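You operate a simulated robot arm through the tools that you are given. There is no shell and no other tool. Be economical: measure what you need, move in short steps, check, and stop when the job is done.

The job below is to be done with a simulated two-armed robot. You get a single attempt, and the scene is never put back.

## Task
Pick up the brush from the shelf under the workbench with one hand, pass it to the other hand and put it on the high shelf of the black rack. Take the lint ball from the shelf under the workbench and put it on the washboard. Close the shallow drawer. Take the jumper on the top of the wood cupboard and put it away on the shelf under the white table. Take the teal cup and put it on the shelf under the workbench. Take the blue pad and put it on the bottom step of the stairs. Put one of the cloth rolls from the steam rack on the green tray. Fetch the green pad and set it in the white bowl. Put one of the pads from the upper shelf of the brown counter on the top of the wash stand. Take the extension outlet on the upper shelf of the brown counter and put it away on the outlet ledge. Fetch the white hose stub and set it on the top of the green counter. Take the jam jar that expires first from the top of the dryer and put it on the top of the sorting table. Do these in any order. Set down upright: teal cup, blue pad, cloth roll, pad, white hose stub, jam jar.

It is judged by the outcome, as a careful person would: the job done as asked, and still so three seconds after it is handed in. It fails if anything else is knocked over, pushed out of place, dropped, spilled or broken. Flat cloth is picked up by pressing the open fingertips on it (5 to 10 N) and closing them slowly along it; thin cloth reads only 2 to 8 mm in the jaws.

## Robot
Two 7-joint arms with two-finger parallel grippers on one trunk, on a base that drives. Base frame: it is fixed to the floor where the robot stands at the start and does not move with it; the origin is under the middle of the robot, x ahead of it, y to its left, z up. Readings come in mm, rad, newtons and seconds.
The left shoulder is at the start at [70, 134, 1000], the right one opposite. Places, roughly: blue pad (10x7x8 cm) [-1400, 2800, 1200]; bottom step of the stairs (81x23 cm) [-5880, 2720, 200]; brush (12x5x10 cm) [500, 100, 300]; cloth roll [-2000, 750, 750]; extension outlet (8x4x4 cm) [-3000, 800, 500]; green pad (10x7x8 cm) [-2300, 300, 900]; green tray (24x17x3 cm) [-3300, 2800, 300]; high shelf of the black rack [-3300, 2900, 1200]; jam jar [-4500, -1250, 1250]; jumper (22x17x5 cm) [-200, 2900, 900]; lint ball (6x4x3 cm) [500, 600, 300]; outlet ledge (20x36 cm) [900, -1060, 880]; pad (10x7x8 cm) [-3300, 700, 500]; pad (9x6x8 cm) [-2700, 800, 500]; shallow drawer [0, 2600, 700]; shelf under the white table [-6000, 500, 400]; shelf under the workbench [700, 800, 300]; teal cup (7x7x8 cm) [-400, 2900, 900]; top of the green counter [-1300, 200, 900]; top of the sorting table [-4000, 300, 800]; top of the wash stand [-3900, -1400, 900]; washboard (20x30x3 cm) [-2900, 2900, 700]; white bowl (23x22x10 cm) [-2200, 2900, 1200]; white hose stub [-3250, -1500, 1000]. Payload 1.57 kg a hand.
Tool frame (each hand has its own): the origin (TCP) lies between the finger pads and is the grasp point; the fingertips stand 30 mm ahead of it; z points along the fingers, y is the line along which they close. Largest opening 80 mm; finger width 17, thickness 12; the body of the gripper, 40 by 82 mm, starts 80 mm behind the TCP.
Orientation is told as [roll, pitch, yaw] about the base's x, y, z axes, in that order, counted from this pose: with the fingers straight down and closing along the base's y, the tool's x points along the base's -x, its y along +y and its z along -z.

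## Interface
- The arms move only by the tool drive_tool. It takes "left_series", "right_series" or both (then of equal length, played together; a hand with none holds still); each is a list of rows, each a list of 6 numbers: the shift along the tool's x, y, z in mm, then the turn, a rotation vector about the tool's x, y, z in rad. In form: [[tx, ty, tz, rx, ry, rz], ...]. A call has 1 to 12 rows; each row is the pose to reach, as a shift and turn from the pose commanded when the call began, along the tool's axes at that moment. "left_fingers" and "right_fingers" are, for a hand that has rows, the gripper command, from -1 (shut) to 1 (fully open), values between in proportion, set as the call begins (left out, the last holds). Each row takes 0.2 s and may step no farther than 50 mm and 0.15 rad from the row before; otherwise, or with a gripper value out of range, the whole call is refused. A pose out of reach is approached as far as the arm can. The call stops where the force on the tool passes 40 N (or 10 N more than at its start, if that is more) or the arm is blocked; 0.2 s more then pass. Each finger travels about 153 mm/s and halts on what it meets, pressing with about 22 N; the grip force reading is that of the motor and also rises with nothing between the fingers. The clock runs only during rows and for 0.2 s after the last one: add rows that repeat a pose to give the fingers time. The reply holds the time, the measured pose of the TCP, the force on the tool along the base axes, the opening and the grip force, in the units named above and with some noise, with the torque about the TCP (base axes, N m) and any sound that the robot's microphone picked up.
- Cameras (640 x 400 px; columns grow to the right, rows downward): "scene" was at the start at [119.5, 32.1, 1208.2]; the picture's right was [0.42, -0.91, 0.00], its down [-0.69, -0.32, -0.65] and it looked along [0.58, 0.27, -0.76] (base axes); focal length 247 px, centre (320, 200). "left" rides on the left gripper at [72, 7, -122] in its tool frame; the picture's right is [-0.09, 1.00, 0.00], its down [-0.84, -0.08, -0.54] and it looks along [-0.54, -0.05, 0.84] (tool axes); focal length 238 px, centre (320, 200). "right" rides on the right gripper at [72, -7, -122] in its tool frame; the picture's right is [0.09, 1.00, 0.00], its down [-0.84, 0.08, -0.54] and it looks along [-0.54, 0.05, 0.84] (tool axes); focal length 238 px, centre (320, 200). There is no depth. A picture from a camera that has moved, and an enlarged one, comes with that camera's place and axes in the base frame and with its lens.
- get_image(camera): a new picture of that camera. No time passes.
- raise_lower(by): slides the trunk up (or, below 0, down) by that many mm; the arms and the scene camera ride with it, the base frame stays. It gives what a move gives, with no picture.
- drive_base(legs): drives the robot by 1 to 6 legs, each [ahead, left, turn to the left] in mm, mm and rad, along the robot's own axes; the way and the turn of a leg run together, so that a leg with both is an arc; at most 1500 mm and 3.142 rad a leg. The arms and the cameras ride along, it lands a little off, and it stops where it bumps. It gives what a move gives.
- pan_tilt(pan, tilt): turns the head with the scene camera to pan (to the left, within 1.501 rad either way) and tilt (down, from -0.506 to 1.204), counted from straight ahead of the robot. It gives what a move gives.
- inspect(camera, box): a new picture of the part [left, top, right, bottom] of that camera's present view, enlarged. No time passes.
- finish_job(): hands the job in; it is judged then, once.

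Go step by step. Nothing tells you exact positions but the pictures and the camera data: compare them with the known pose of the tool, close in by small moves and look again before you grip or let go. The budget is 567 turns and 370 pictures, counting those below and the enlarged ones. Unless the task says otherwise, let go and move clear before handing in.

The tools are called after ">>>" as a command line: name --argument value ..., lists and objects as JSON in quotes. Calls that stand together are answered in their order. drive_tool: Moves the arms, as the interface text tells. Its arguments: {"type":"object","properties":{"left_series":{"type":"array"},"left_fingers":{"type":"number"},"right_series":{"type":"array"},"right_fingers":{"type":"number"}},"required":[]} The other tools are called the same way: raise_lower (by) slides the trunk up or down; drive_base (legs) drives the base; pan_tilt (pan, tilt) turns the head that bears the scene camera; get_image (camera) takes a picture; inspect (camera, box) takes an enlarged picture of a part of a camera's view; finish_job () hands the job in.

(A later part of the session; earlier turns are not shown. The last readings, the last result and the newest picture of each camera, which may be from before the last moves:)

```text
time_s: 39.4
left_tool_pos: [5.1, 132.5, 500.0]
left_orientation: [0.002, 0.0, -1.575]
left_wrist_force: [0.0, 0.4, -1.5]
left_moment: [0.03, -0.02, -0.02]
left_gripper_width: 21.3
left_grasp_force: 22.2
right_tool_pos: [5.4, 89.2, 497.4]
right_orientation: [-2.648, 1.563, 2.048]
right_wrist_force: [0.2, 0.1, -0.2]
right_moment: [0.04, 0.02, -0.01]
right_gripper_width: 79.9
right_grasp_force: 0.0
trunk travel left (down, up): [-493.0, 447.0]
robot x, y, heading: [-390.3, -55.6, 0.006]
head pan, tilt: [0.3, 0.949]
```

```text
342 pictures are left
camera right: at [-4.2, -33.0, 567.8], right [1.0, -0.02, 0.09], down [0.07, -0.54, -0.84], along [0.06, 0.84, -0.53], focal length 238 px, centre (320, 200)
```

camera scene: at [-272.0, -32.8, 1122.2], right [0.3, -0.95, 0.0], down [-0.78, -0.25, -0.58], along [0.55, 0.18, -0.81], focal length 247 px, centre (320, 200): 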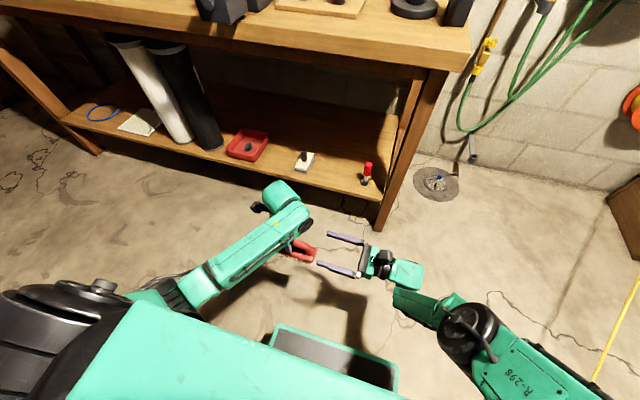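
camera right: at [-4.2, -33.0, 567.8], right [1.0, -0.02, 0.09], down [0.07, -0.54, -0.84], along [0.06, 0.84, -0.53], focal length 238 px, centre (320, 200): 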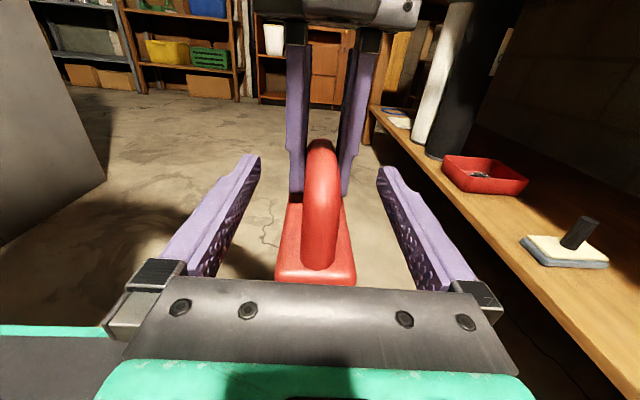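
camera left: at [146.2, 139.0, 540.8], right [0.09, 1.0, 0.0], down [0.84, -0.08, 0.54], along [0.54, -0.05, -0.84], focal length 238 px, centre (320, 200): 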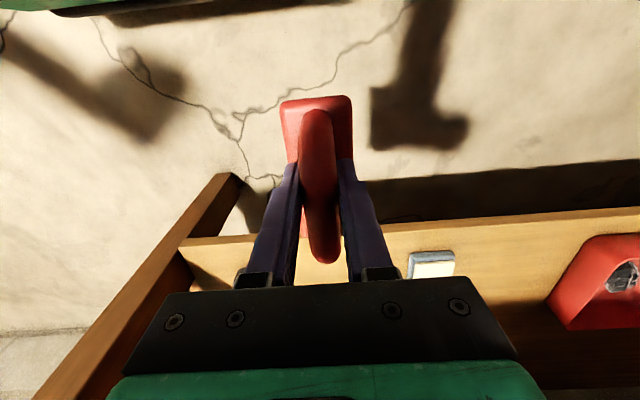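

The handle sits properly between the right fingers. I close the right hand.

>>> drive_tool --right_series '[[0, 0, 0, 0, 0, 0], [0, 0, 0, 0, 0, 0], [0, 0, 0, 0, 0, 0]]' --right_fingers -1

>>> get_image --camera "right"

```text
time_s: 40.2
left_tool_pos: [5.1, 133.0, 499.3]
left_orientation: [0.0, 0.001, -1.575]
left_wrist_force: [-4.4, -0.6, 0.0]
left_moment: [0.04, -0.01, -0.25]
left_gripper_width: 21.3
left_grasp_force: 21.9
right_tool_pos: [5.3, 86.7, 497.2]
right_orientation: [-2.622, 1.563, 2.071]
right_wrist_force: [3.7, 0.9, -1.9]
right_moment: [-0.1, 0.03, 0.08]
right_gripper_width: 21.5
right_grasp_force: 22.1
trunk travel left (down, up): [-493.0, 447.0]
robot x, y, heading: [-387.3, -53.2, 0.012]
head pan, tilt: [0.3, 0.949]
```

```text
341 pictures are left
camera right: at [-4.0, -33.2, 567.7], right [1.0, -0.02, 0.09], down [0.06, -0.54, -0.84], along [0.06, 0.84, -0.53], focal length 238 px, centre (320, 200)
```

right: 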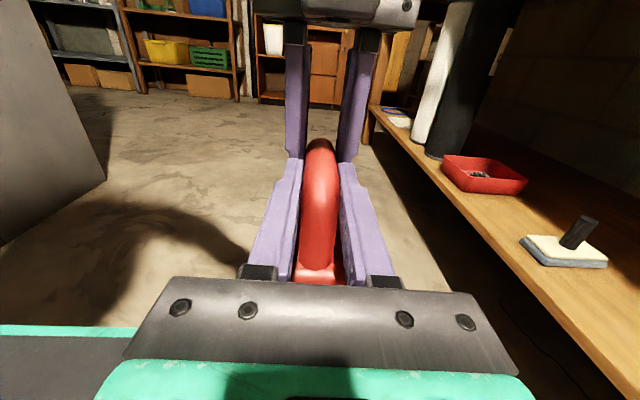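

The right hand grips at 21.5 mm. I open the left hand and lift it away.

>>> drive_tool --left_series '[[0, 0, 0, 0, 0, 0], [0, 0, 0, 0, 0, 0], [0, 0, -20, 0, 0, 0], [0, 0, -40, 0, 0, 0], [20, 0, -55, 0, 0, 0], [60, 0, -55, 0, 0, 0], [100, 0, -55, 0, 0, 0]]' --left_fingers 1

>>> get_image --camera "right"

```text
time_s: 41.8
left_tool_pos: [4.4, 232.1, 555.4]
left_orientation: [-0.001, -0.001, -1.573]
left_wrist_force: [0.1, -0.6, -0.6]
left_moment: [0.01, -0.02, -0.04]
left_gripper_width: 80.1
left_grasp_force: 0.1
right_tool_pos: [4.7, 88.9, 497.6]
right_orientation: [-2.621, 1.565, 2.075]
right_wrist_force: [0.3, 0.7, 0.2]
right_moment: [-0.07, -0.02, 0.01]
right_gripper_width: 21.1
right_grasp_force: 21.7
trunk travel left (down, up): [-493.0, 447.0]
robot x, y, heading: [-388.0, -54.8, 0.009]
head pan, tilt: [0.3, 0.949]
```

```text
340 pictures are left
camera right: at [-4.3, -32.8, 567.8], right [1.0, -0.02, 0.09], down [0.07, -0.54, -0.84], along [0.06, 0.84, -0.53], focal length 238 px, centre (320, 200)
```

right: 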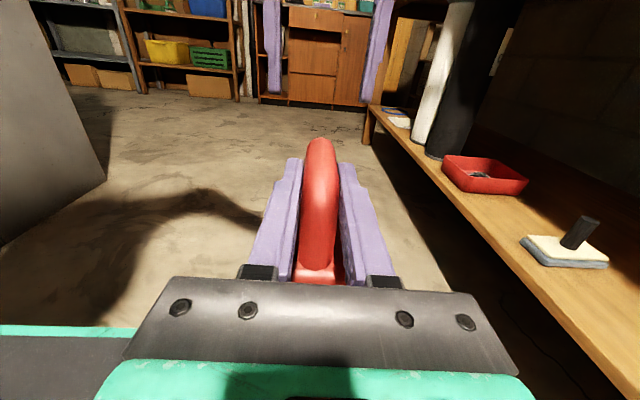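

The handover worked. Now I retract the right hand with the brush to the right side, close to the body.

>>> drive_tool --right_series '[[10, 0, -45, 0, 0, 0], [20, -10, -90, 0, 0, 0], [40, -40, -125, 0, 0, 0], [60, -75, -155, 0, 0, 0], [80, -110, -185, 0, 0, 0], [100, -145, -210, 0, 0, 0], [110, -180, -240, 0, 0, 0], [120, -190, -270, 0, 0, 0]]'

>>> pan_tilt --pan 0.6 --tilt 0.7

>>> get_image --camera "scene"

```text
refused: row 3 steps farther than a row can; nothing moved
```

```text
time_s: 42.6
left_tool_pos: [5.6, 231.5, 554.3]
left_orientation: [-0.001, -0.001, -1.574]
left_wrist_force: [-1.1, 0.2, -0.1]
left_moment: [0.0, 0.01, -0.02]
left_gripper_width: 80.1
left_grasp_force: 0.1
right_tool_pos: [4.9, 88.5, 496.4]
right_orientation: [-2.626, 1.562, 2.068]
right_wrist_force: [-0.8, -0.2, -0.1]
right_moment: [-0.02, -0.02, 0.01]
right_gripper_width: 21.2
right_grasp_force: 21.8
trunk travel left (down, up): [-493.0, 447.0]
robot x, y, heading: [-386.3, -56.7, 0.005]
head pan, tilt: [0.6, 0.7]
```

```text
339 pictures are left
camera scene: at [-271.5, -6.7, 1141.9], right [0.57, -0.82, 0.0], down [-0.53, -0.37, -0.76], along [0.63, 0.44, -0.64], focal length 247 px, centre (320, 200)
```

scene: 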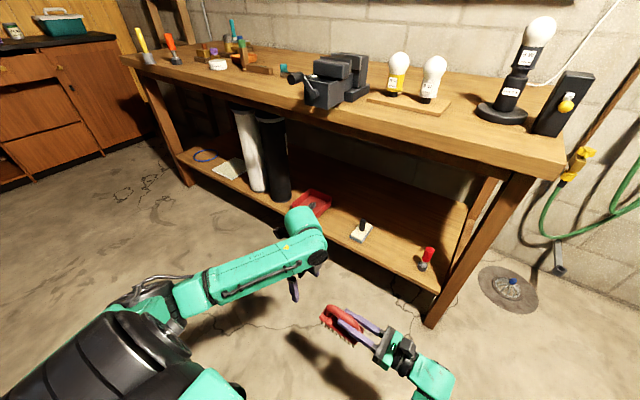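

I resend the retraction with shorter steps.

>>> drive_tool --right_series '[[10, 0, -40, 0, 0, 0], [20, -8, -80, 0, 0, 0], [30, -30, -115, 0, 0, 0], [45, -55, -145, 0, 0, 0], [60, -80, -175, 0, 0, 0], [75, -105, -205, 0, 0, 0], [90, -130, -235, 0, 0, 0], [105, -160, -265, 0, 0, 0], [115, -190, -280, 0, 0, 0]]'

>>> drive_tool --left_series '[[0, 0, 45, 0, 0, 0], [0, 0, 80, 0, 0, 0]]'

>>> drive_base --legs '[[0, 450, 0], [380, 0, 0]]'

>>> get_image --camera "left"

>>> get_image --camera "scene"

```text
time_s: 44.6
left_tool_pos: [4.8, 232.2, 553.5]
left_orientation: [0.001, 0.0, -1.574]
left_wrist_force: [0.5, -0.5, 0.0]
left_moment: [0.01, 0.03, -0.01]
left_gripper_width: 79.9
left_grasp_force: 0.1
right_tool_pos: [-189.5, -186.5, 612.5]
right_orientation: [-2.941, 1.564, 1.755]
right_wrist_force: [-0.1, 0.2, -1.7]
right_moment: [-0.05, 0.01, -0.02]
right_gripper_width: 21.5
right_grasp_force: 22.1
trunk travel left (down, up): [-493.0, 447.0]
robot x, y, heading: [-391.6, -52.9, 0.008]
head pan, tilt: [0.6, 0.7]
```

```text
time_s: 45.2
left_tool_pos: [4.8, 231.3, 475.1]
left_orientation: [0.0, 0.0, -1.575]
left_wrist_force: [0.2, -1.0, 0.0]
left_moment: [0.01, 0.0, -0.01]
left_gripper_width: 80.0
left_grasp_force: 0.1
right_tool_pos: [-189.6, -188.6, 612.4]
right_orientation: [-2.628, 1.564, 2.068]
right_wrist_force: [0.5, 0.3, -2.1]
right_moment: [-0.04, 0.01, -0.04]
right_gripper_width: 21.7
right_grasp_force: 22.5
trunk travel left (down, up): [-493.0, 447.0]
robot x, y, heading: [-389.3, -52.0, 0.004]
head pan, tilt: [0.6, 0.7]
```

```text
time_s: 49.9
left_tool_pos: [380.4, 680.0, 476.2]
left_orientation: [0.002, 0.002, -1.576]
left_wrist_force: [-0.3, 0.4, 0.3]
left_moment: [0.0, 0.01, -0.01]
left_gripper_width: 79.9
left_grasp_force: 0.2
right_tool_pos: [185.8, 261.8, 612.3]
right_orientation: [-2.577, 1.562, 2.113]
right_wrist_force: [1.2, -0.3, -1.5]
right_moment: [-0.01, 0.01, -0.03]
right_gripper_width: 21.4
right_grasp_force: 22.2
trunk travel left (down, up): [-493.0, 447.0]
robot x, y, heading: [-16.9, 395.2, 0.006]
head pan, tilt: [0.6, 0.7]
```

```text
338 pictures are left
camera left: at [388.4, 752.5, 596.4], right [1.0, -0.1, 0.0], down [-0.08, -0.84, 0.54], along [-0.05, -0.54, -0.84], focal length 238 px, centre (320, 200)
```

left: 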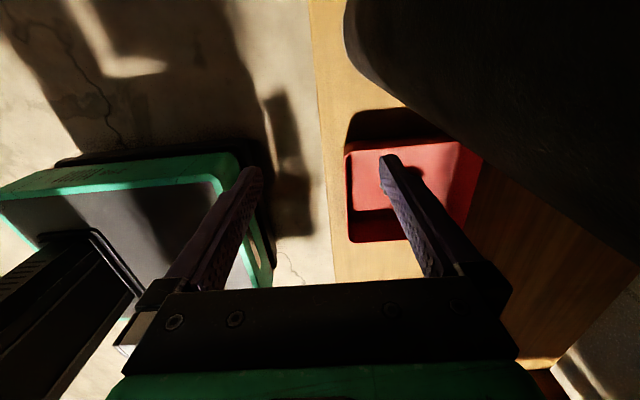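

```text
337 pictures are left
camera scene: at [103.9, 443.4, 1141.9], right [0.57, -0.82, 0.0], down [-0.53, -0.37, -0.76], along [0.63, 0.43, -0.64], focal length 247 px, centre (320, 200)
```

scene: 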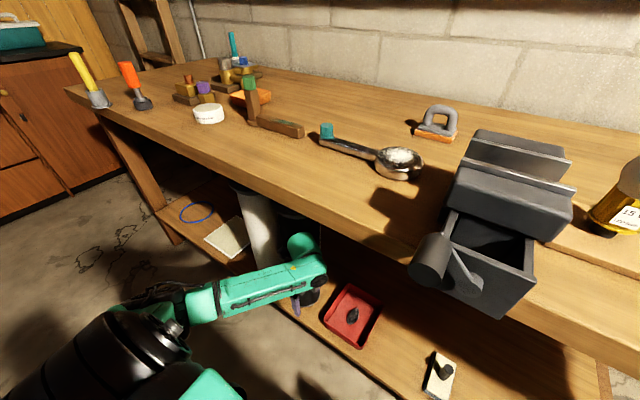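

The left camera on the +y side would meet the standing black tube, so I turn the left hand back to yaw 0 before going in. The lint ball is at about [495,570,295].

>>> drive_tool --left_series '[[0, 0, 0, 0, 0, -0.145], [0, 0, 0, 0, 0, -0.29], [0, 0, 0, 0, 0, -0.435], [0, 0, 0, 0, 0, -0.58], [0, 0, 0, 0, 0, -0.725], [0, 0, 0, 0, 0, -0.87], [0, 0, 0, 0, 0, -1.015], [0, 0, 0, 0, 0, -1.16], [0, 0, 0, 0, 0, -1.305], [0, 0, 0, 0, 0, -1.45], [0, 0, 0, 0, 0, -1.575]]'

>>> drive_tool --left_series '[[0, -45, 0, 0, 0, 0], [0, -90, 0, 0, 0, 0], [0, -112, 0, 0, 0, 0]]'

>>> get_image --camera "left"

```text
time_s: 52.3
left_tool_pos: [381.6, 680.6, 475.0]
left_orientation: [-0.001, 0.0, 0.004]
left_wrist_force: [0.1, 0.3, 0.4]
left_moment: [-0.01, -0.03, 0.01]
left_gripper_width: 80.1
left_grasp_force: 0.1
right_tool_pos: [184.6, 262.0, 611.6]
right_orientation: [-2.636, 1.563, 2.054]
right_wrist_force: [0.0, 0.3, -1.7]
right_moment: [-0.03, -0.01, 0.04]
right_gripper_width: 21.7
right_grasp_force: 22.3
trunk travel left (down, up): [-493.0, 447.0]
robot x, y, heading: [-17.2, 396.2, 0.007]
head pan, tilt: [0.6, 0.7]
```

```text
time_s: 53.1
left_tool_pos: [382.8, 568.3, 475.8]
left_orientation: [0.003, 0.0, 0.0]
left_wrist_force: [-0.2, -0.4, 0.7]
left_moment: [0.01, -0.01, 0.01]
left_gripper_width: 79.9
left_grasp_force: 0.1
right_tool_pos: [183.9, 262.3, 610.6]
right_orientation: [-2.647, 1.563, 2.047]
right_wrist_force: [0.3, 0.8, -1.4]
right_moment: [-0.03, 0.03, 0.03]
right_gripper_width: 21.4
right_grasp_force: 21.4
trunk travel left (down, up): [-493.0, 447.0]
robot x, y, heading: [-16.8, 393.6, 0.004]
head pan, tilt: [0.6, 0.7]
```

```text
336 pictures are left
camera left: at [310.5, 574.9, 597.8], right [0.09, 1.0, 0.0], down [0.84, -0.08, 0.54], along [0.54, -0.05, -0.84], focal length 238 px, centre (320, 200)
```

left: 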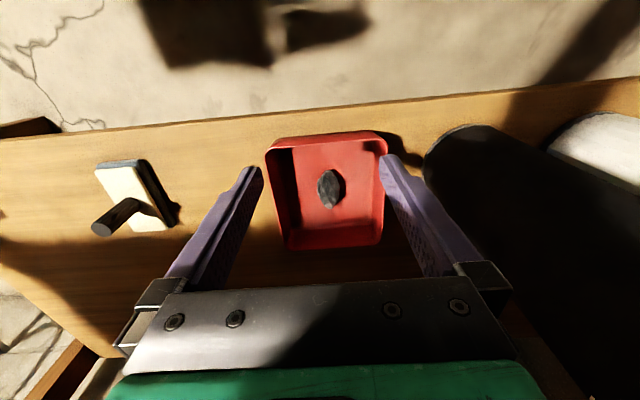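

The lint ball is at about [483,575,300], longer along x, so I'll close along y. I drive ahead 100 mm.

>>> drive_base --legs '[[100, 0, 0]]'

>>> drive_tool --left_series '[[0, 0, 40, 0, 0, 0], [0, 0, 80, 0, 0, 0]]' --left_fingers 0.55

>>> get_image --camera "left"

```text
time_s: 54.2
left_tool_pos: [483.9, 570.2, 476.1]
left_orientation: [0.0, 0.001, -0.001]
left_wrist_force: [0.1, 0.2, -0.8]
left_moment: [0.01, 0.03, -0.04]
left_gripper_width: 79.9
left_grasp_force: 0.0
right_tool_pos: [286.4, 262.3, 612.0]
right_orientation: [-2.516, 1.563, 2.18]
right_wrist_force: [0.0, -0.3, -0.5]
right_moment: [0.0, -0.01, 0.03]
right_gripper_width: 21.6
right_grasp_force: 22.0
trunk travel left (down, up): [-493.0, 447.0]
robot x, y, heading: [85.7, 391.1, 0.007]
head pan, tilt: [0.6, 0.7]
```

```text
time_s: 54.8
left_tool_pos: [482.0, 569.3, 394.9]
left_orientation: [0.0, 0.0, 0.001]
left_wrist_force: [0.3, 0.0, 0.0]
left_moment: [0.0, -0.01, 0.02]
left_gripper_width: 62.0
left_grasp_force: 0.0
right_tool_pos: [285.2, 262.2, 611.7]
right_orientation: [-2.588, 1.564, 2.104]
right_wrist_force: [-0.3, -0.3, -1.4]
right_moment: [-0.07, 0.0, -0.03]
right_gripper_width: 21.7
right_grasp_force: 22.0
trunk travel left (down, up): [-493.0, 447.0]
robot x, y, heading: [83.5, 392.6, 0.005]
head pan, tilt: [0.6, 0.7]
```

```text
335 pictures are left
camera left: at [410.9, 575.4, 516.4], right [0.09, 1.0, 0.0], down [0.84, -0.08, 0.54], along [0.54, -0.05, -0.84], focal length 238 px, centre (320, 200)
```

left: 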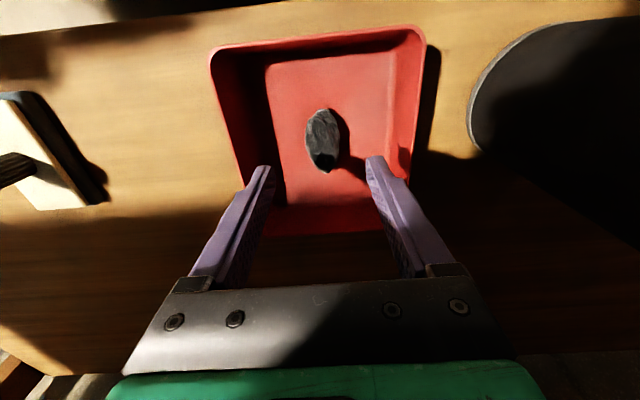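

The lint ball is centred at about [485,572]. I descend so that the tips are just above the tray floor, and grip.

>>> drive_tool --left_series '[[-3, 2, 40, 0, 0, 0], [-3, 2, 70, 0, 0, 0]]'

>>> drive_tool --left_series '[[0, 0, 0, 0, 0, 0], [0, 0, 0, 0, 0, 0], [0, 0, 0, 0, 0, 0]]' --left_fingers -1

>>> get_image --camera "left"

```text
time_s: 55.4
left_tool_pos: [484.3, 569.4, 324.5]
left_orientation: [0.001, 0.001, 0.001]
left_wrist_force: [0.3, -0.4, 0.0]
left_moment: [-0.01, -0.02, 0.02]
left_gripper_width: 62.2
left_grasp_force: 0.0
right_tool_pos: [285.5, 263.2, 611.9]
right_orientation: [-2.609, 1.562, 2.084]
right_wrist_force: [0.1, -0.8, -0.6]
right_moment: [0.0, 0.02, 0.02]
right_gripper_width: 21.6
right_grasp_force: 21.7
trunk travel left (down, up): [-493.0, 447.0]
robot x, y, heading: [84.3, 395.5, 0.007]
head pan, tilt: [0.6, 0.7]
```

```text
time_s: 56.2
left_tool_pos: [485.0, 569.9, 324.4]
left_orientation: [0.0, -0.001, 0.0]
left_wrist_force: [-0.9, -0.2, -0.5]
left_moment: [-0.01, 0.02, -0.03]
left_gripper_width: 30.0
left_grasp_force: 21.9
right_tool_pos: [284.2, 263.7, 612.0]
right_orientation: [-2.617, 1.564, 2.077]
right_wrist_force: [-0.6, -0.3, -1.0]
right_moment: [0.01, 0.01, -0.01]
right_gripper_width: 21.4
right_grasp_force: 21.8
trunk travel left (down, up): [-493.0, 447.0]
robot x, y, heading: [86.1, 396.8, 0.005]
head pan, tilt: [0.6, 0.7]
```

```text
334 pictures are left
camera left: at [413.2, 576.4, 446.8], right [0.09, 1.0, 0.0], down [0.84, -0.08, 0.54], along [0.54, -0.05, -0.84], focal length 238 px, centre (320, 200)
```

left: 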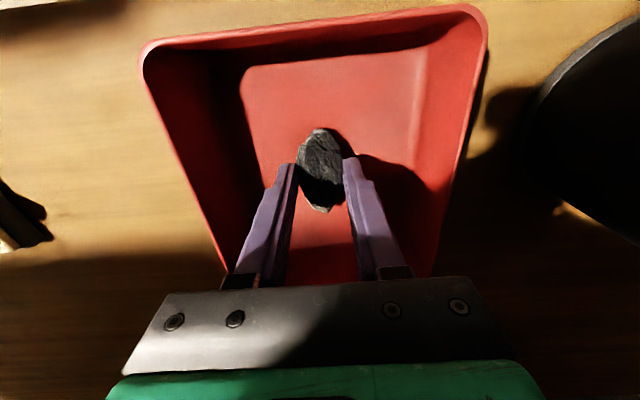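

The lint ball is gripped (30 mm). I lift and back out, then look around the room for the way.

>>> drive_tool --left_series '[[0, 0, -40, 0, 0, 0], [0, 0, -80, 0, 0, 0], [0, 0, -120, 0, 0, 0]]'

>>> drive_base --legs '[[-550, 0, 0]]'

>>> get_image --camera "left"

>>> pan_tilt --pan 1.5 --tilt 0.25

>>> get_image --camera "scene"

```text
time_s: 57.0
left_tool_pos: [484.4, 570.8, 448.7]
left_orientation: [0.0, -0.001, -0.001]
left_wrist_force: [0.4, 0.7, 0.7]
left_moment: [0.0, 0.01, 0.01]
left_gripper_width: 29.9
left_grasp_force: 21.8
right_tool_pos: [285.6, 263.1, 611.3]
right_orientation: [-2.656, 1.565, 2.041]
right_wrist_force: [-0.3, -0.1, -1.2]
right_moment: [-0.03, -0.01, 0.0]
right_gripper_width: 21.3
right_grasp_force: 22.3
trunk travel left (down, up): [-493.0, 447.0]
robot x, y, heading: [84.4, 394.5, 0.005]
head pan, tilt: [0.6, 0.7]
```

```text
time_s: 60.2
left_tool_pos: [-59.4, 568.5, 449.1]
left_orientation: [-0.001, -0.001, 0.005]
left_wrist_force: [-0.4, -0.7, -1.0]
left_moment: [0.02, 0.03, 0.01]
left_gripper_width: 30.1
left_grasp_force: 22.3
right_tool_pos: [-258.5, 260.0, 612.7]
right_orientation: [-2.667, 1.564, 2.028]
right_wrist_force: [0.0, -0.3, -2.2]
right_moment: [-0.05, 0.01, -0.02]
right_gripper_width: 21.5
right_grasp_force: 21.6
trunk travel left (down, up): [-493.0, 447.0]
robot x, y, heading: [-461.0, 386.4, 0.01]
head pan, tilt: [0.6, 0.7]
```

```text
333 pictures are left
camera left: at [-131.6, 574.5, 569.5], right [0.09, 1.0, 0.0], down [0.84, -0.07, 0.54], along [0.54, -0.05, -0.84], focal length 238 px, centre (320, 200)
```

left: 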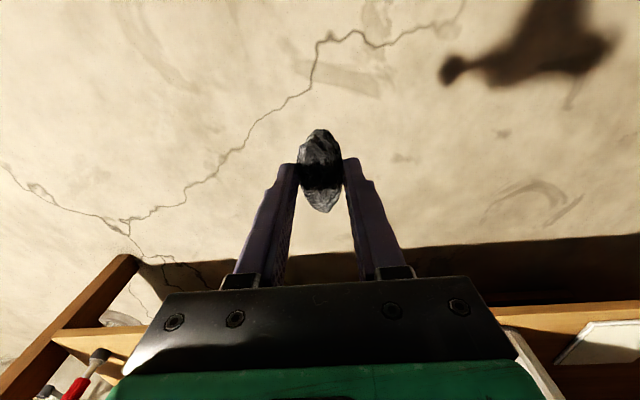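

```text
time_s: 61.4
left_tool_pos: [-58.5, 569.4, 446.4]
left_orientation: [-0.001, 0.0, 0.005]
left_wrist_force: [0.2, 1.2, -0.3]
left_moment: [-0.01, -0.01, 0.02]
left_gripper_width: 30.1
left_grasp_force: 22.1
right_tool_pos: [-258.0, 260.0, 611.7]
right_orientation: [-2.606, 1.564, 2.092]
right_wrist_force: [-0.7, 0.0, -0.9]
right_moment: [-0.03, -0.02, 0.04]
right_gripper_width: 21.4
right_grasp_force: 22.3
trunk travel left (down, up): [-493.0, 447.0]
robot x, y, heading: [-461.7, 392.0, 0.007]
head pan, tilt: [1.499, 0.25]
```

```text
332 pictures are left
camera scene: at [-404.1, 484.6, 1182.8], right [1.0, -0.06, 0.0], down [-0.02, -0.25, -0.97], along [0.06, 0.97, -0.25], focal length 247 px, centre (320, 200)
```

scene: 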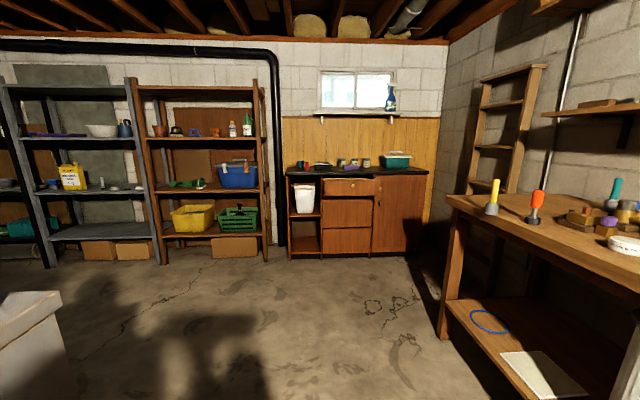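

The north wall shows the wood cupboard (with an open top drawer), a brown rack and a grey rack. I turn the robot to face north-west and look along the room.

>>> drive_base --legs '[[0, 0, 1.57]]'

>>> pan_tilt --pan 0.7 --tilt 0.3

>>> get_image --camera "scene"

>>> pan_tilt --pan 1.5 --tilt 0.35

>>> get_image --camera "scene"

```text
time_s: 65.5
left_tool_pos: [-627.5, 795.2, 448.8]
left_orientation: [0.001, 0.001, 1.551]
left_wrist_force: [0.2, -0.5, 0.0]
left_moment: [0.02, 0.02, -0.01]
left_gripper_width: 30.0
left_grasp_force: 22.2
right_tool_pos: [-323.4, 589.9, 611.4]
right_orientation: [-2.603, 1.566, -2.641]
right_wrist_force: [0.0, 0.7, -2.4]
right_moment: [0.01, -0.03, -0.01]
right_gripper_width: 21.6
right_grasp_force: 22.1
trunk travel left (down, up): [-493.0, 447.0]
robot x, y, heading: [-462.2, 388.3, 1.557]
head pan, tilt: [1.499, 0.25]
```

```text
time_s: 66.7
left_tool_pos: [-626.5, 796.2, 447.7]
left_orientation: [0.0, 0.002, 1.553]
left_wrist_force: [-0.7, 0.2, 1.2]
left_moment: [-0.01, -0.01, -0.02]
left_gripper_width: 29.9
left_grasp_force: 21.8
right_tool_pos: [-322.0, 590.4, 612.0]
right_orientation: [-2.599, 1.563, -2.636]
right_wrist_force: [0.2, 0.1, -1.2]
right_moment: [-0.01, -0.02, 0.03]
right_gripper_width: 21.5
right_grasp_force: 22.2
trunk travel left (down, up): [-493.0, 447.0]
robot x, y, heading: [-459.2, 391.9, 1.555]
head pan, tilt: [0.7, 0.3]
```

```text
331 pictures are left
camera scene: at [-518.7, 513.2, 1178.1], right [0.77, 0.64, 0.0], down [0.19, -0.23, -0.96], along [-0.61, 0.74, -0.3], focal length 247 px, centre (320, 200)
```

scene: 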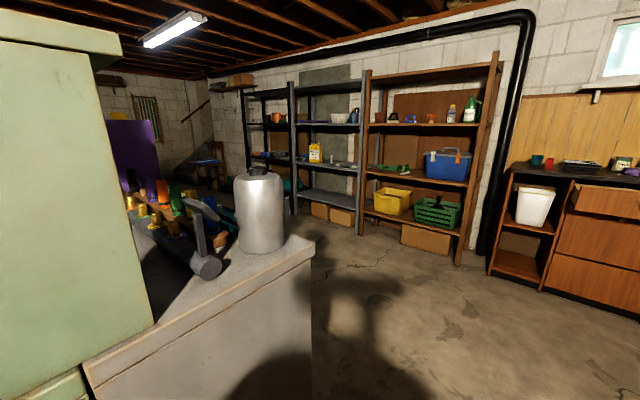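

```text
time_s: 67.8
left_tool_pos: [-627.8, 795.5, 447.5]
left_orientation: [-0.001, 0.0, 1.552]
left_wrist_force: [0.7, -0.2, -0.9]
left_moment: [0.02, 0.02, 0.0]
left_gripper_width: 30.0
left_grasp_force: 21.5
right_tool_pos: [-323.6, 590.6, 612.6]
right_orientation: [-2.592, 1.565, -2.631]
right_wrist_force: [0.6, 0.4, -1.2]
right_moment: [-0.04, 0.0, 0.0]
right_gripper_width: 21.7
right_grasp_force: 22.3
trunk travel left (down, up): [-493.0, 447.0]
robot x, y, heading: [-457.8, 389.7, 1.558]
head pan, tilt: [1.499, 0.351]
```

```text
330 pictures are left
camera scene: at [-552.1, 449.0, 1173.4], right [0.08, 1.0, 0.0], down [0.34, -0.03, -0.94], along [-0.94, 0.08, -0.34], focal length 247 px, centre (320, 200)
```

scene: 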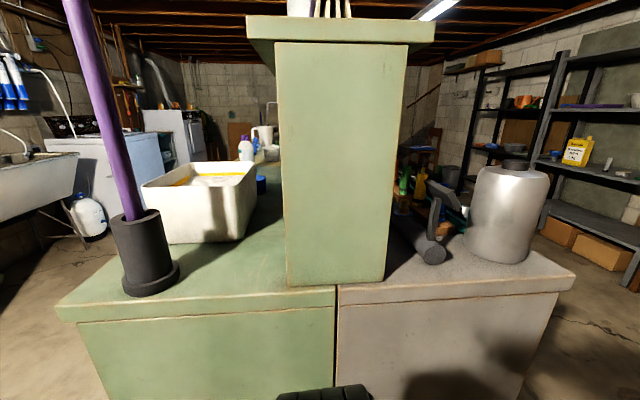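

A central counter block spans y≈70–930 from x≈-880 westward, and the aisle north of it is clear. I drive north to y≈1750, then strafe west.

>>> drive_base --legs '[[1360, 0, 0.013], [0, 1300, 0]]'

>>> pan_tilt --pan 0.6 --tilt 0.3

>>> get_image --camera "scene"

```text
time_s: 80.6
left_tool_pos: [-1910.6, 2156.0, 447.4]
left_orientation: [0.0, 0.0, 1.537]
left_wrist_force: [0.1, 0.1, -0.2]
left_moment: [0.01, -0.01, 0.01]
left_gripper_width: 29.9
left_grasp_force: 21.4
right_tool_pos: [-1609.2, 1945.5, 611.7]
right_orientation: [-2.582, 1.564, -2.637]
right_wrist_force: [-0.1, -0.9, -1.9]
right_moment: [-0.01, -0.01, 0.04]
right_gripper_width: 21.4
right_grasp_force: 21.9
trunk travel left (down, up): [-493.0, 447.0]
robot x, y, heading: [-1749.0, 1751.1, 1.544]
head pan, tilt: [1.499, 0.351]
```

```text
time_s: 81.8
left_tool_pos: [-1910.7, 2155.9, 446.9]
left_orientation: [0.001, -0.001, 1.537]
left_wrist_force: [-0.3, -0.2, -0.3]
left_moment: [0.0, 0.02, -0.02]
left_gripper_width: 30.2
left_grasp_force: 21.9
right_tool_pos: [-1608.8, 1946.2, 612.3]
right_orientation: [-2.59, 1.563, -2.641]
right_wrist_force: [-0.1, -0.1, -1.4]
right_moment: [0.03, -0.03, 0.01]
right_gripper_width: 21.5
right_grasp_force: 22.3
trunk travel left (down, up): [-493.0, 447.0]
robot x, y, heading: [-1747.7, 1750.2, 1.543]
head pan, tilt: [0.6, 0.3]
```

```text
329 pictures are left
camera scene: at [-1798.8, 1877.7, 1178.1], right [0.84, 0.54, 0.0], down [0.16, -0.25, -0.96], along [-0.52, 0.8, -0.3], focal length 247 px, centre (320, 200)
```

scene: 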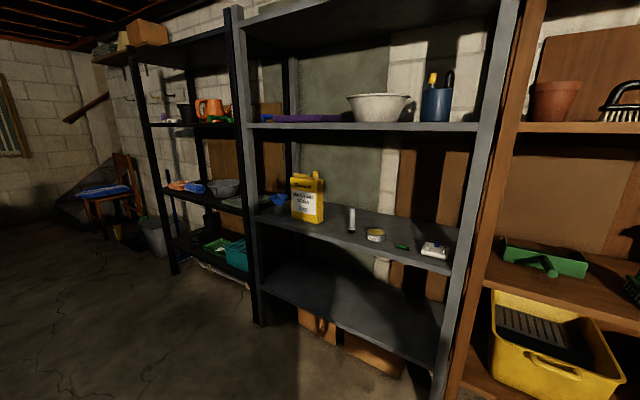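

The black rack is just beyond the grey one. I continue west to stand in front of it.

>>> drive_base --legs '[[0, 1250, 0.027]]'

>>> pan_tilt --pan 0.0 --tilt 0.35

>>> get_image --camera "scene"

```text
time_s: 88.2
left_tool_pos: [-3183.8, 2150.2, 446.9]
left_orientation: [0.0, 0.001, 1.59]
left_wrist_force: [0.3, 0.5, 0.0]
left_moment: [-0.02, 0.0, 0.01]
left_gripper_width: 29.9
left_grasp_force: 21.5
right_tool_pos: [-2872.0, 1956.4, 612.4]
right_orientation: [-2.57, 1.563, -2.571]
right_wrist_force: [0.5, 0.1, -1.3]
right_moment: [-0.01, -0.05, 0.0]
right_gripper_width: 21.4
right_grasp_force: 21.7
trunk travel left (down, up): [-493.0, 447.0]
robot x, y, heading: [-3001.1, 1754.7, 1.598]
head pan, tilt: [0.6, 0.3]
```

```text
time_s: 89.2
left_tool_pos: [-3183.0, 2149.8, 448.1]
left_orientation: [0.0, 0.001, 1.59]
left_wrist_force: [-0.4, -0.7, -0.5]
left_moment: [0.0, -0.01, 0.0]
left_gripper_width: 30.0
left_grasp_force: 22.3
right_tool_pos: [-2872.3, 1956.5, 612.1]
right_orientation: [-2.568, 1.564, -2.568]
right_wrist_force: [-0.4, 0.6, -0.8]
right_moment: [-0.02, -0.04, 0.0]
right_gripper_width: 21.3
right_grasp_force: 22.2
trunk travel left (down, up): [-493.0, 447.0]
robot x, y, heading: [-3002.2, 1753.0, 1.593]
head pan, tilt: [0.0, 0.351]
```

```text
328 pictures are left
camera scene: at [-3005.4, 1895.3, 1173.4], right [1.0, 0.03, 0.0], down [0.01, -0.34, -0.94], along [-0.02, 0.94, -0.34], focal length 247 px, centre (320, 200)
```

scene: 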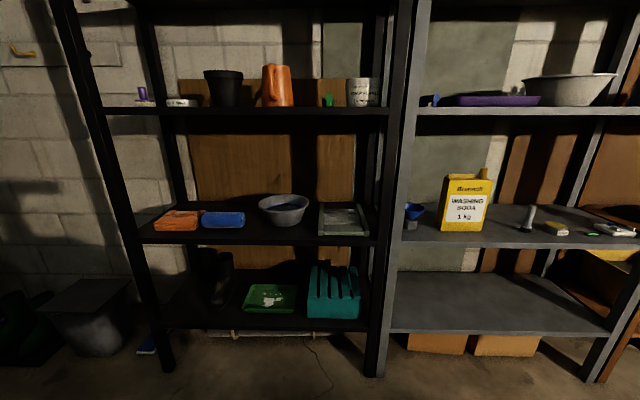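

The black rack is in view: high shelf at z≈1185, middle shelf with the washboard on the right, low shelf with the green tray. I raise the trunk to see the top of the high shelf.

>>> raise_lower --by 400

>>> pan_tilt --pan 0.15 --tilt 0.5

>>> get_image --camera "scene"

```text
time_s: 93.0
left_tool_pos: [-3183.4, 2150.4, 848.2]
left_orientation: [0.0, 0.0, 1.589]
left_wrist_force: [0.5, 0.5, -0.3]
left_moment: [-0.02, 0.02, 0.0]
left_gripper_width: 29.9
left_grasp_force: 21.8
right_tool_pos: [-2871.7, 1956.0, 1011.6]
right_orientation: [-2.571, 1.561, -2.571]
right_wrist_force: [0.5, -0.2, -1.0]
right_moment: [-0.01, -0.04, 0.04]
right_gripper_width: 21.4
right_grasp_force: 22.2
trunk travel left (down, up): [-893.0, 47.0]
robot x, y, heading: [-2999.7, 1750.9, 1.595]
head pan, tilt: [0.0, 0.351]
```

```text
time_s: 93.7
left_tool_pos: [-3183.8, 2150.4, 847.1]
left_orientation: [0.0, 0.001, 1.59]
left_wrist_force: [0.1, -0.8, -0.8]
left_moment: [0.01, -0.01, 0.0]
left_gripper_width: 30.1
left_grasp_force: 22.0
right_tool_pos: [-2871.0, 1956.1, 1012.0]
right_orientation: [-2.57, 1.564, -2.571]
right_wrist_force: [0.0, -0.3, -0.7]
right_moment: [-0.03, 0.02, 0.04]
right_gripper_width: 21.4
right_grasp_force: 21.8
trunk travel left (down, up): [-893.0, 47.0]
robot x, y, heading: [-2999.6, 1755.9, 1.594]
head pan, tilt: [0.15, 0.499]
```

```text
327 pictures are left
camera scene: at [-3018.8, 1892.0, 1559.7], right [0.98, 0.17, 0.0], down [0.08, -0.47, -0.88], along [-0.15, 0.86, -0.48], focal length 247 px, centre (320, 200)
```

scene: 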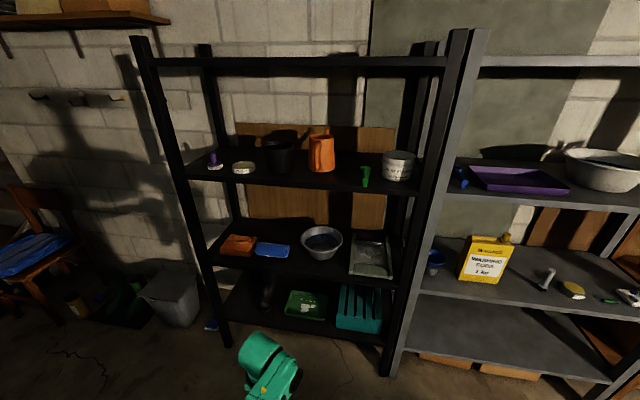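

I zoom in on the high shelf to find a free spot.

>>> inspect --camera "scene" --box '[180, 100, 460, 275]'

```text
2.29 times, centred on (320, 188) of scene
camera zoom: at [-3018.8, 1892.0, 1559.7], right [0.98, 0.17, 0.0], down [0.08, -0.47, -0.88], along [-0.15, 0.86, -0.48], focal length 565 px, centre (320, 229)
```

zoom: 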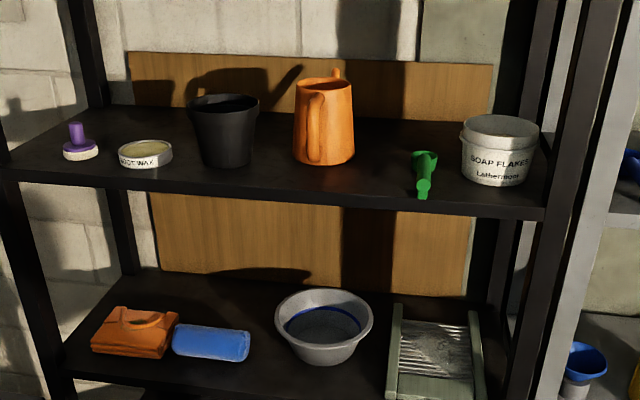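

There is a free gap about 95 mm wide between the orange jug and the green item, centred near x≈-3066. I'll point the right tool forward so the brush axis goes into the shelf, moving the hand ahead as it turns.

>>> drive_tool --right_series '[[0, 22, -5, -0.145, 0, 0], [0, 44, -10, -0.29, 0, 0], [0, 66, -15, -0.435, 0, 0], [0, 88, -20, -0.58, 0, 0], [0, 110, -25, -0.725, 0, 0], [0, 132, -30, -0.87, 0, 0], [0, 154, -30, -1.015, 0, 0], [0, 176, -30, -1.16, 0, 0], [0, 198, -30, -1.305, 0, 0], [0, 220, -30, -1.45, 0, 0], [0, 240, -30, -1.57, 0, 0]]'

>>> get_image --camera "right"

```text
time_s: 96.0
left_tool_pos: [-3181.1, 2150.1, 846.3]
left_orientation: [0.002, 0.002, 1.588]
left_wrist_force: [0.5, -0.1, -0.9]
left_moment: [0.04, -0.02, -0.01]
left_gripper_width: 30.0
left_grasp_force: 22.2
right_tool_pos: [-2828.8, 2181.3, 1000.8]
right_orientation: [1.391, 1.401, -0.003]
right_wrist_force: [-0.7, -0.1, -1.6]
right_moment: [-0.02, 0.02, 0.03]
right_gripper_width: 21.6
right_grasp_force: 22.2
trunk travel left (down, up): [-893.0, 47.0]
robot x, y, heading: [-3002.3, 1757.1, 1.598]
head pan, tilt: [0.15, 0.499]
stopped in row 11 (right hand): the arm was blocked; the commanded pose is now the measured one
```

```text
325 pictures are left
camera right: at [-2825.8, 2060.4, 1074.4], right [0.95, 0.17, 0.25], down [0.31, -0.52, -0.8], along [-0.01, 0.84, -0.55], focal length 238 px, centre (320, 200)
```

right: 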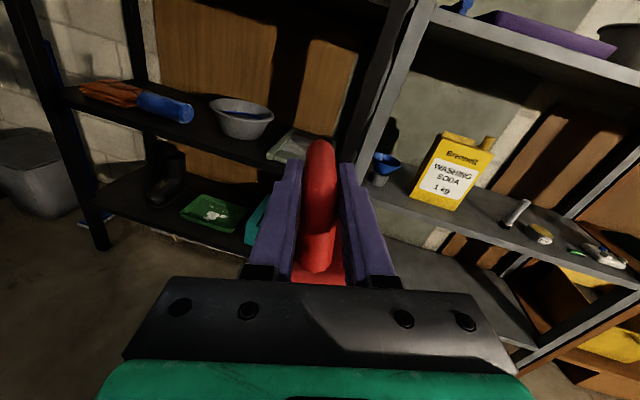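

It points forward but is tilted about 0.17 rad by a joint limit. I raise the hand toward shelf height, then try to straighten the tilt.

>>> drive_tool --right_series '[[45, 0, 0, 0, 0, 0], [90, 0, 0, 0, 0, 0], [135, 0, 5, 0, 0, 0], [180, 0, 10, 0, 0, 0], [225, 0, 15, 0, 0, 0], [270, 0, 20, 0, 0, 0], [310, 0, 25, 0, 0, 0]]'

>>> drive_tool --right_series '[[0, 0, 0, 0, 0, 0.09], [0, 0, 0, 0, 0, 0.17]]'

>>> get_image --camera "right"

```text
time_s: 97.6
left_tool_pos: [-3182.9, 2151.8, 846.7]
left_orientation: [-0.001, 0.001, 1.589]
left_wrist_force: [0.2, 0.3, -0.6]
left_moment: [-0.01, -0.04, -0.01]
left_gripper_width: 30.2
left_grasp_force: 22.1
right_tool_pos: [-2879.4, 2223.9, 1263.5]
right_orientation: [1.397, 1.425, -0.058]
right_wrist_force: [0.3, 0.6, -1.2]
right_moment: [-0.02, 0.02, -0.03]
right_gripper_width: 21.5
right_grasp_force: 21.9
right hand out of reach, approached as far as the arm can: row 5, 6, 7
trunk travel left (down, up): [-893.0, 47.0]
robot x, y, heading: [-3001.9, 1755.3, 1.598]
head pan, tilt: [0.15, 0.499]
```

```text
time_s: 98.2
left_tool_pos: [-3185.1, 2150.6, 847.0]
left_orientation: [0.0, 0.001, 1.59]
left_wrist_force: [-0.1, 0.8, -0.1]
left_moment: [-0.04, 0.02, -0.02]
left_gripper_width: 30.1
left_grasp_force: 21.9
right_tool_pos: [-2877.4, 2225.7, 1264.3]
right_orientation: [-0.867, 1.537, -2.327]
right_wrist_force: [0.0, 0.0, -0.5]
right_moment: [-0.05, -0.01, -0.01]
right_gripper_width: 21.6
right_grasp_force: 22.2
trunk travel left (down, up): [-893.0, 47.0]
robot x, y, heading: [-2999.3, 1755.6, 1.596]
head pan, tilt: [0.15, 0.499]
```

```text
324 pictures are left
camera right: at [-2868.5, 2106.1, 1337.8], right [0.99, 0.12, 0.07], down [0.12, -0.55, -0.83], along [-0.06, 0.83, -0.56], focal length 238 px, centre (320, 200)
```

right: 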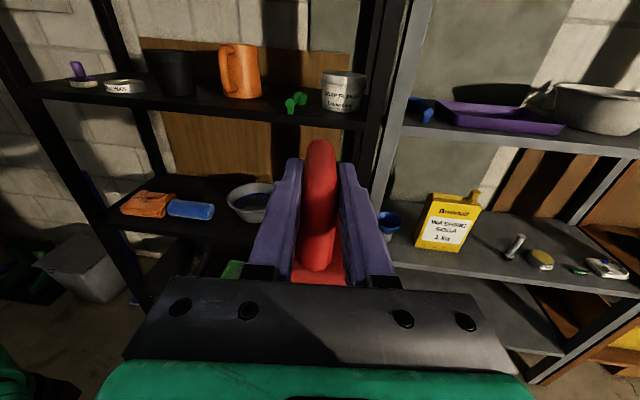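

The tool is level now and points nearly straight ahead. I raise the trunk to the top and drive toward the shelf gap.

>>> raise_lower --by 47

>>> drive_base --legs '[[0, 170, 0], [330, 0, 0]]'

>>> get_image --camera "right"

>>> get_image --camera "scene"

```text
time_s: 99.1
left_tool_pos: [-3183.7, 2150.4, 894.2]
left_orientation: [0.001, 0.001, 1.591]
left_wrist_force: [-0.1, 0.1, -0.1]
left_moment: [0.02, -0.01, 0.01]
left_gripper_width: 29.8
left_grasp_force: 22.0
right_tool_pos: [-2878.5, 2225.4, 1310.2]
right_orientation: [-0.862, 1.54, -2.319]
right_wrist_force: [0.6, -0.1, -1.3]
right_moment: [0.0, 0.02, 0.01]
right_gripper_width: 21.3
right_grasp_force: 22.0
trunk travel left (down, up): [-940.0, 0.0]
robot x, y, heading: [-3000.1, 1757.1, 1.594]
head pan, tilt: [0.15, 0.499]
```

```text
time_s: 102.4
left_tool_pos: [-3362.9, 2476.9, 895.9]
left_orientation: [0.001, -0.002, 1.592]
left_wrist_force: [-0.2, 1.1, -0.3]
left_moment: [0.02, -0.02, -0.03]
left_gripper_width: 30.2
left_grasp_force: 22.1
right_tool_pos: [-3058.0, 2551.7, 1311.1]
right_orientation: [-0.916, 1.539, -2.372]
right_wrist_force: [-0.2, -0.5, -1.4]
right_moment: [-0.05, 0.03, 0.01]
right_gripper_width: 21.4
right_grasp_force: 21.9
trunk travel left (down, up): [-940.0, 0.0]
robot x, y, heading: [-3182.4, 2080.3, 1.598]
head pan, tilt: [0.15, 0.499]
```

```text
323 pictures are left
camera right: at [-3047.8, 2432.3, 1385.2], right [0.99, 0.12, 0.07], down [0.12, -0.55, -0.83], along [-0.06, 0.83, -0.56], focal length 238 px, centre (320, 200)
```

right: 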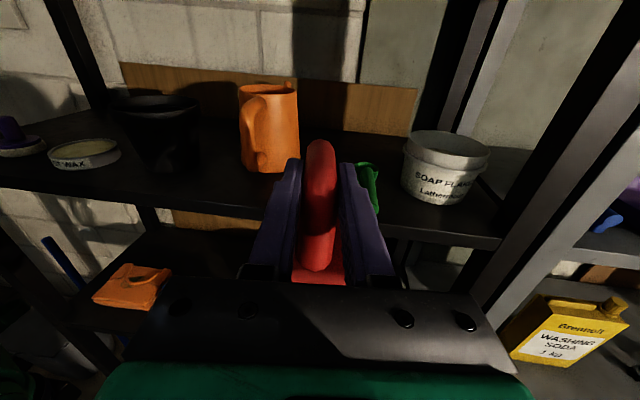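

```text
322 pictures are left
camera scene: at [-3197.6, 2218.3, 1606.5], right [0.98, 0.18, 0.0], down [0.08, -0.47, -0.88], along [-0.16, 0.86, -0.48], focal length 247 px, centre (320, 200)
```

scene: 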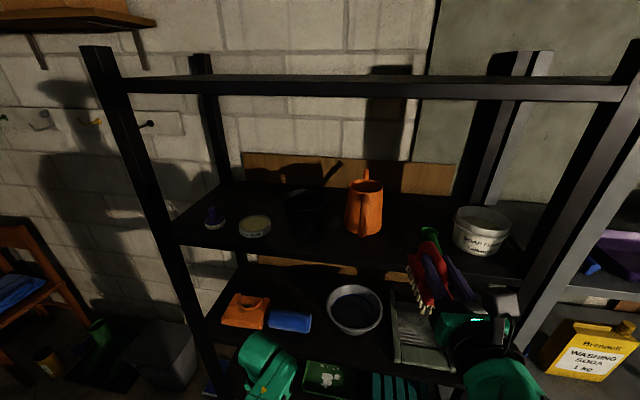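

The gap is confirmed at x≈-3114 to -3010. I drive ahead 100 mm and then use the arm for the final approach.

>>> drive_base --legs '[[95, 0, 0]]'

>>> drive_tool --right_series '[[0, 2, 20, 0, 0, 0], [0, 4, 38, 0, 0, 0]]'

>>> get_image --camera "right"

>>> get_image --camera "scene"

```text
time_s: 103.5
left_tool_pos: [-3365.9, 2567.1, 895.5]
left_orientation: [0.0, -0.003, 1.592]
left_wrist_force: [-1.0, -0.2, -0.2]
left_moment: [0.02, 0.0, -0.02]
left_gripper_width: 29.9
left_grasp_force: 22.0
right_tool_pos: [-3059.3, 2641.6, 1312.5]
right_orientation: [-0.979, 1.541, -2.433]
right_wrist_force: [0.0, -0.9, -1.6]
right_moment: [-0.07, 0.0, 0.0]
right_gripper_width: 21.5
right_grasp_force: 21.9
trunk travel left (down, up): [-940.0, 0.0]
robot x, y, heading: [-3178.2, 2170.6, 1.602]
head pan, tilt: [0.15, 0.499]
```

```text
time_s: 104.1
left_tool_pos: [-3364.8, 2569.9, 894.1]
left_orientation: [-0.002, 0.0, 1.592]
left_wrist_force: [-0.3, 0.1, -0.7]
left_moment: [-0.01, 0.0, 0.01]
left_gripper_width: 30.3
left_grasp_force: 22.0
right_tool_pos: [-3059.5, 2685.5, 1308.2]
right_orientation: [-0.868, 1.537, -2.321]
right_wrist_force: [0.6, 0.2, -1.1]
right_moment: [-0.03, -0.05, 0.0]
right_gripper_width: 21.1
right_grasp_force: 22.5
trunk travel left (down, up): [-940.0, 0.0]
robot x, y, heading: [-3181.6, 2173.9, 1.593]
head pan, tilt: [0.15, 0.499]
```

```text
321 pictures are left
camera right: at [-3049.8, 2565.5, 1382.8], right [0.99, 0.12, 0.07], down [0.12, -0.55, -0.83], along [-0.06, 0.83, -0.56], focal length 238 px, centre (320, 200)
```

right: 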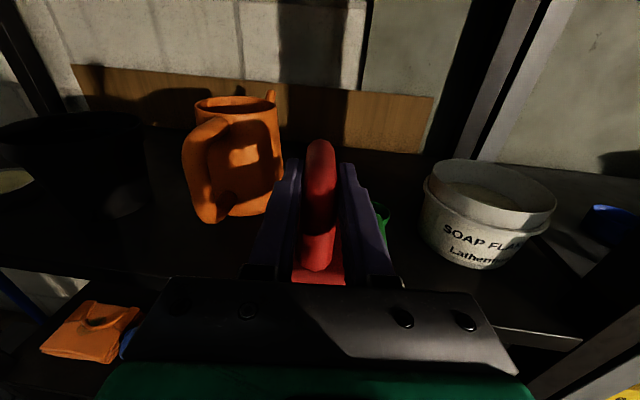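

```text
320 pictures are left
camera scene: at [-3200.1, 2312.3, 1606.3], right [0.98, 0.18, 0.0], down [0.08, -0.47, -0.88], along [-0.16, 0.86, -0.48], focal length 247 px, centre (320, 200)
```

scene: 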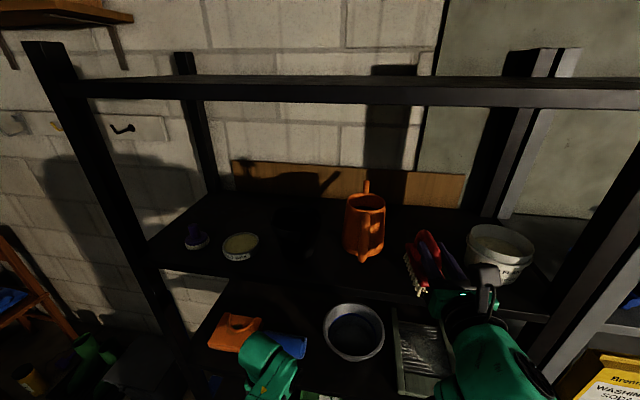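

The brush is in the gap. I shift it 8 mm left and lower toward the shelf in steps, watching the force.

>>> drive_tool --right_series '[[0, -8, 0, 0, 0, 0], [-15, -8, 0, 0, 0, 0], [-28, -8, 0, 0, 0, 0]]'

>>> drive_tool --right_series '[[-3, 0, 0, 0, 0, 0], [-6, 0, 0, 0, 0, 0]]'

>>> get_image --camera "scene"

```text
time_s: 104.9
left_tool_pos: [-3366.4, 2570.9, 894.2]
left_orientation: [-0.001, 0.003, 1.59]
left_wrist_force: [-0.2, 0.6, 0.1]
left_moment: [0.03, 0.01, 0.01]
left_gripper_width: 30.2
left_grasp_force: 22.3
right_tool_pos: [-3067.8, 2684.4, 1280.5]
right_orientation: [-0.894, 1.538, -2.349]
right_wrist_force: [0.6, -0.3, -1.9]
right_moment: [0.01, -0.03, 0.01]
right_gripper_width: 21.4
right_grasp_force: 21.7
trunk travel left (down, up): [-940.0, 0.0]
robot x, y, heading: [-3184.2, 2174.1, 1.599]
head pan, tilt: [0.15, 0.499]
```

```text
time_s: 105.5
left_tool_pos: [-3366.3, 2571.2, 894.3]
left_orientation: [-0.001, 0.002, 1.593]
left_wrist_force: [-0.3, 0.1, -0.1]
left_moment: [-0.03, -0.03, 0.0]
left_gripper_width: 29.9
left_grasp_force: 22.4
right_tool_pos: [-3069.2, 2682.7, 1274.9]
right_orientation: [-0.868, 1.539, -2.322]
right_wrist_force: [-0.6, 0.7, -1.9]
right_moment: [-0.01, -0.01, 0.0]
right_gripper_width: 21.4
right_grasp_force: 22.1
trunk travel left (down, up): [-940.0, 0.0]
robot x, y, heading: [-3182.3, 2174.7, 1.592]
head pan, tilt: [0.15, 0.499]
```

```text
319 pictures are left
camera scene: at [-3200.2, 2313.5, 1606.2], right [0.98, 0.18, 0.0], down [0.08, -0.47, -0.88], along [-0.16, 0.86, -0.48], focal length 247 px, centre (320, 200)
```

scene: 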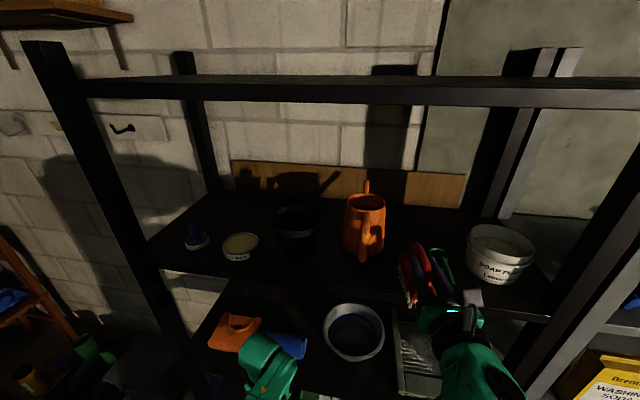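

No contact yet at TCP z≈1275. I keep lowering in small steps.

>>> drive_tool --right_series '[[-3, 0, 0, 0, 0, 0], [-6, 0, 0, 0, 0, 0], [-8, 0, 0, 0, 0, 0]]'

>>> inspect --camera "scene" --box '[340, 190, 540, 315]'

```text
time_s: 106.3
left_tool_pos: [-3365.2, 2570.4, 894.0]
left_orientation: [0.0, 0.002, 1.592]
left_wrist_force: [-0.5, -1.3, -0.7]
left_moment: [-0.01, -0.02, 0.03]
left_gripper_width: 30.1
left_grasp_force: 22.1
right_tool_pos: [-3068.5, 2682.1, 1267.1]
right_orientation: [-0.857, 1.54, -2.309]
right_wrist_force: [0.0, -0.2, -1.4]
right_moment: [-0.03, -0.05, 0.0]
right_gripper_width: 21.4
right_grasp_force: 21.9
trunk travel left (down, up): [-940.0, 0.0]
robot x, y, heading: [-3184.3, 2174.3, 1.601]
head pan, tilt: [0.15, 0.499]
```

```text
3.20 times, centred on (440, 252) of scene
camera zoom: at [-3200.6, 2313.4, 1606.2], right [0.98, 0.18, 0.0], down [0.08, -0.47, -0.88], along [-0.16, 0.86, -0.48], focal length 791 px, centre (-64, 32)
```

zoom: 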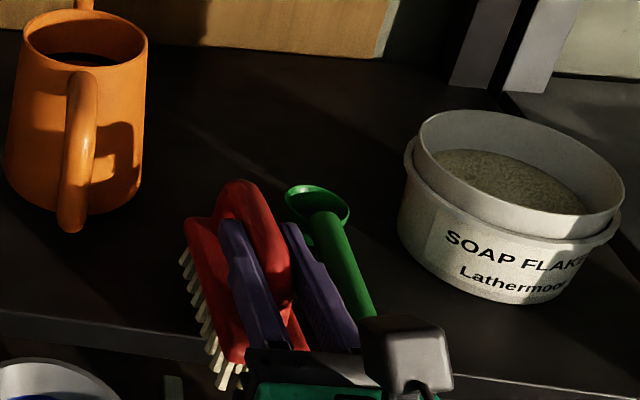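

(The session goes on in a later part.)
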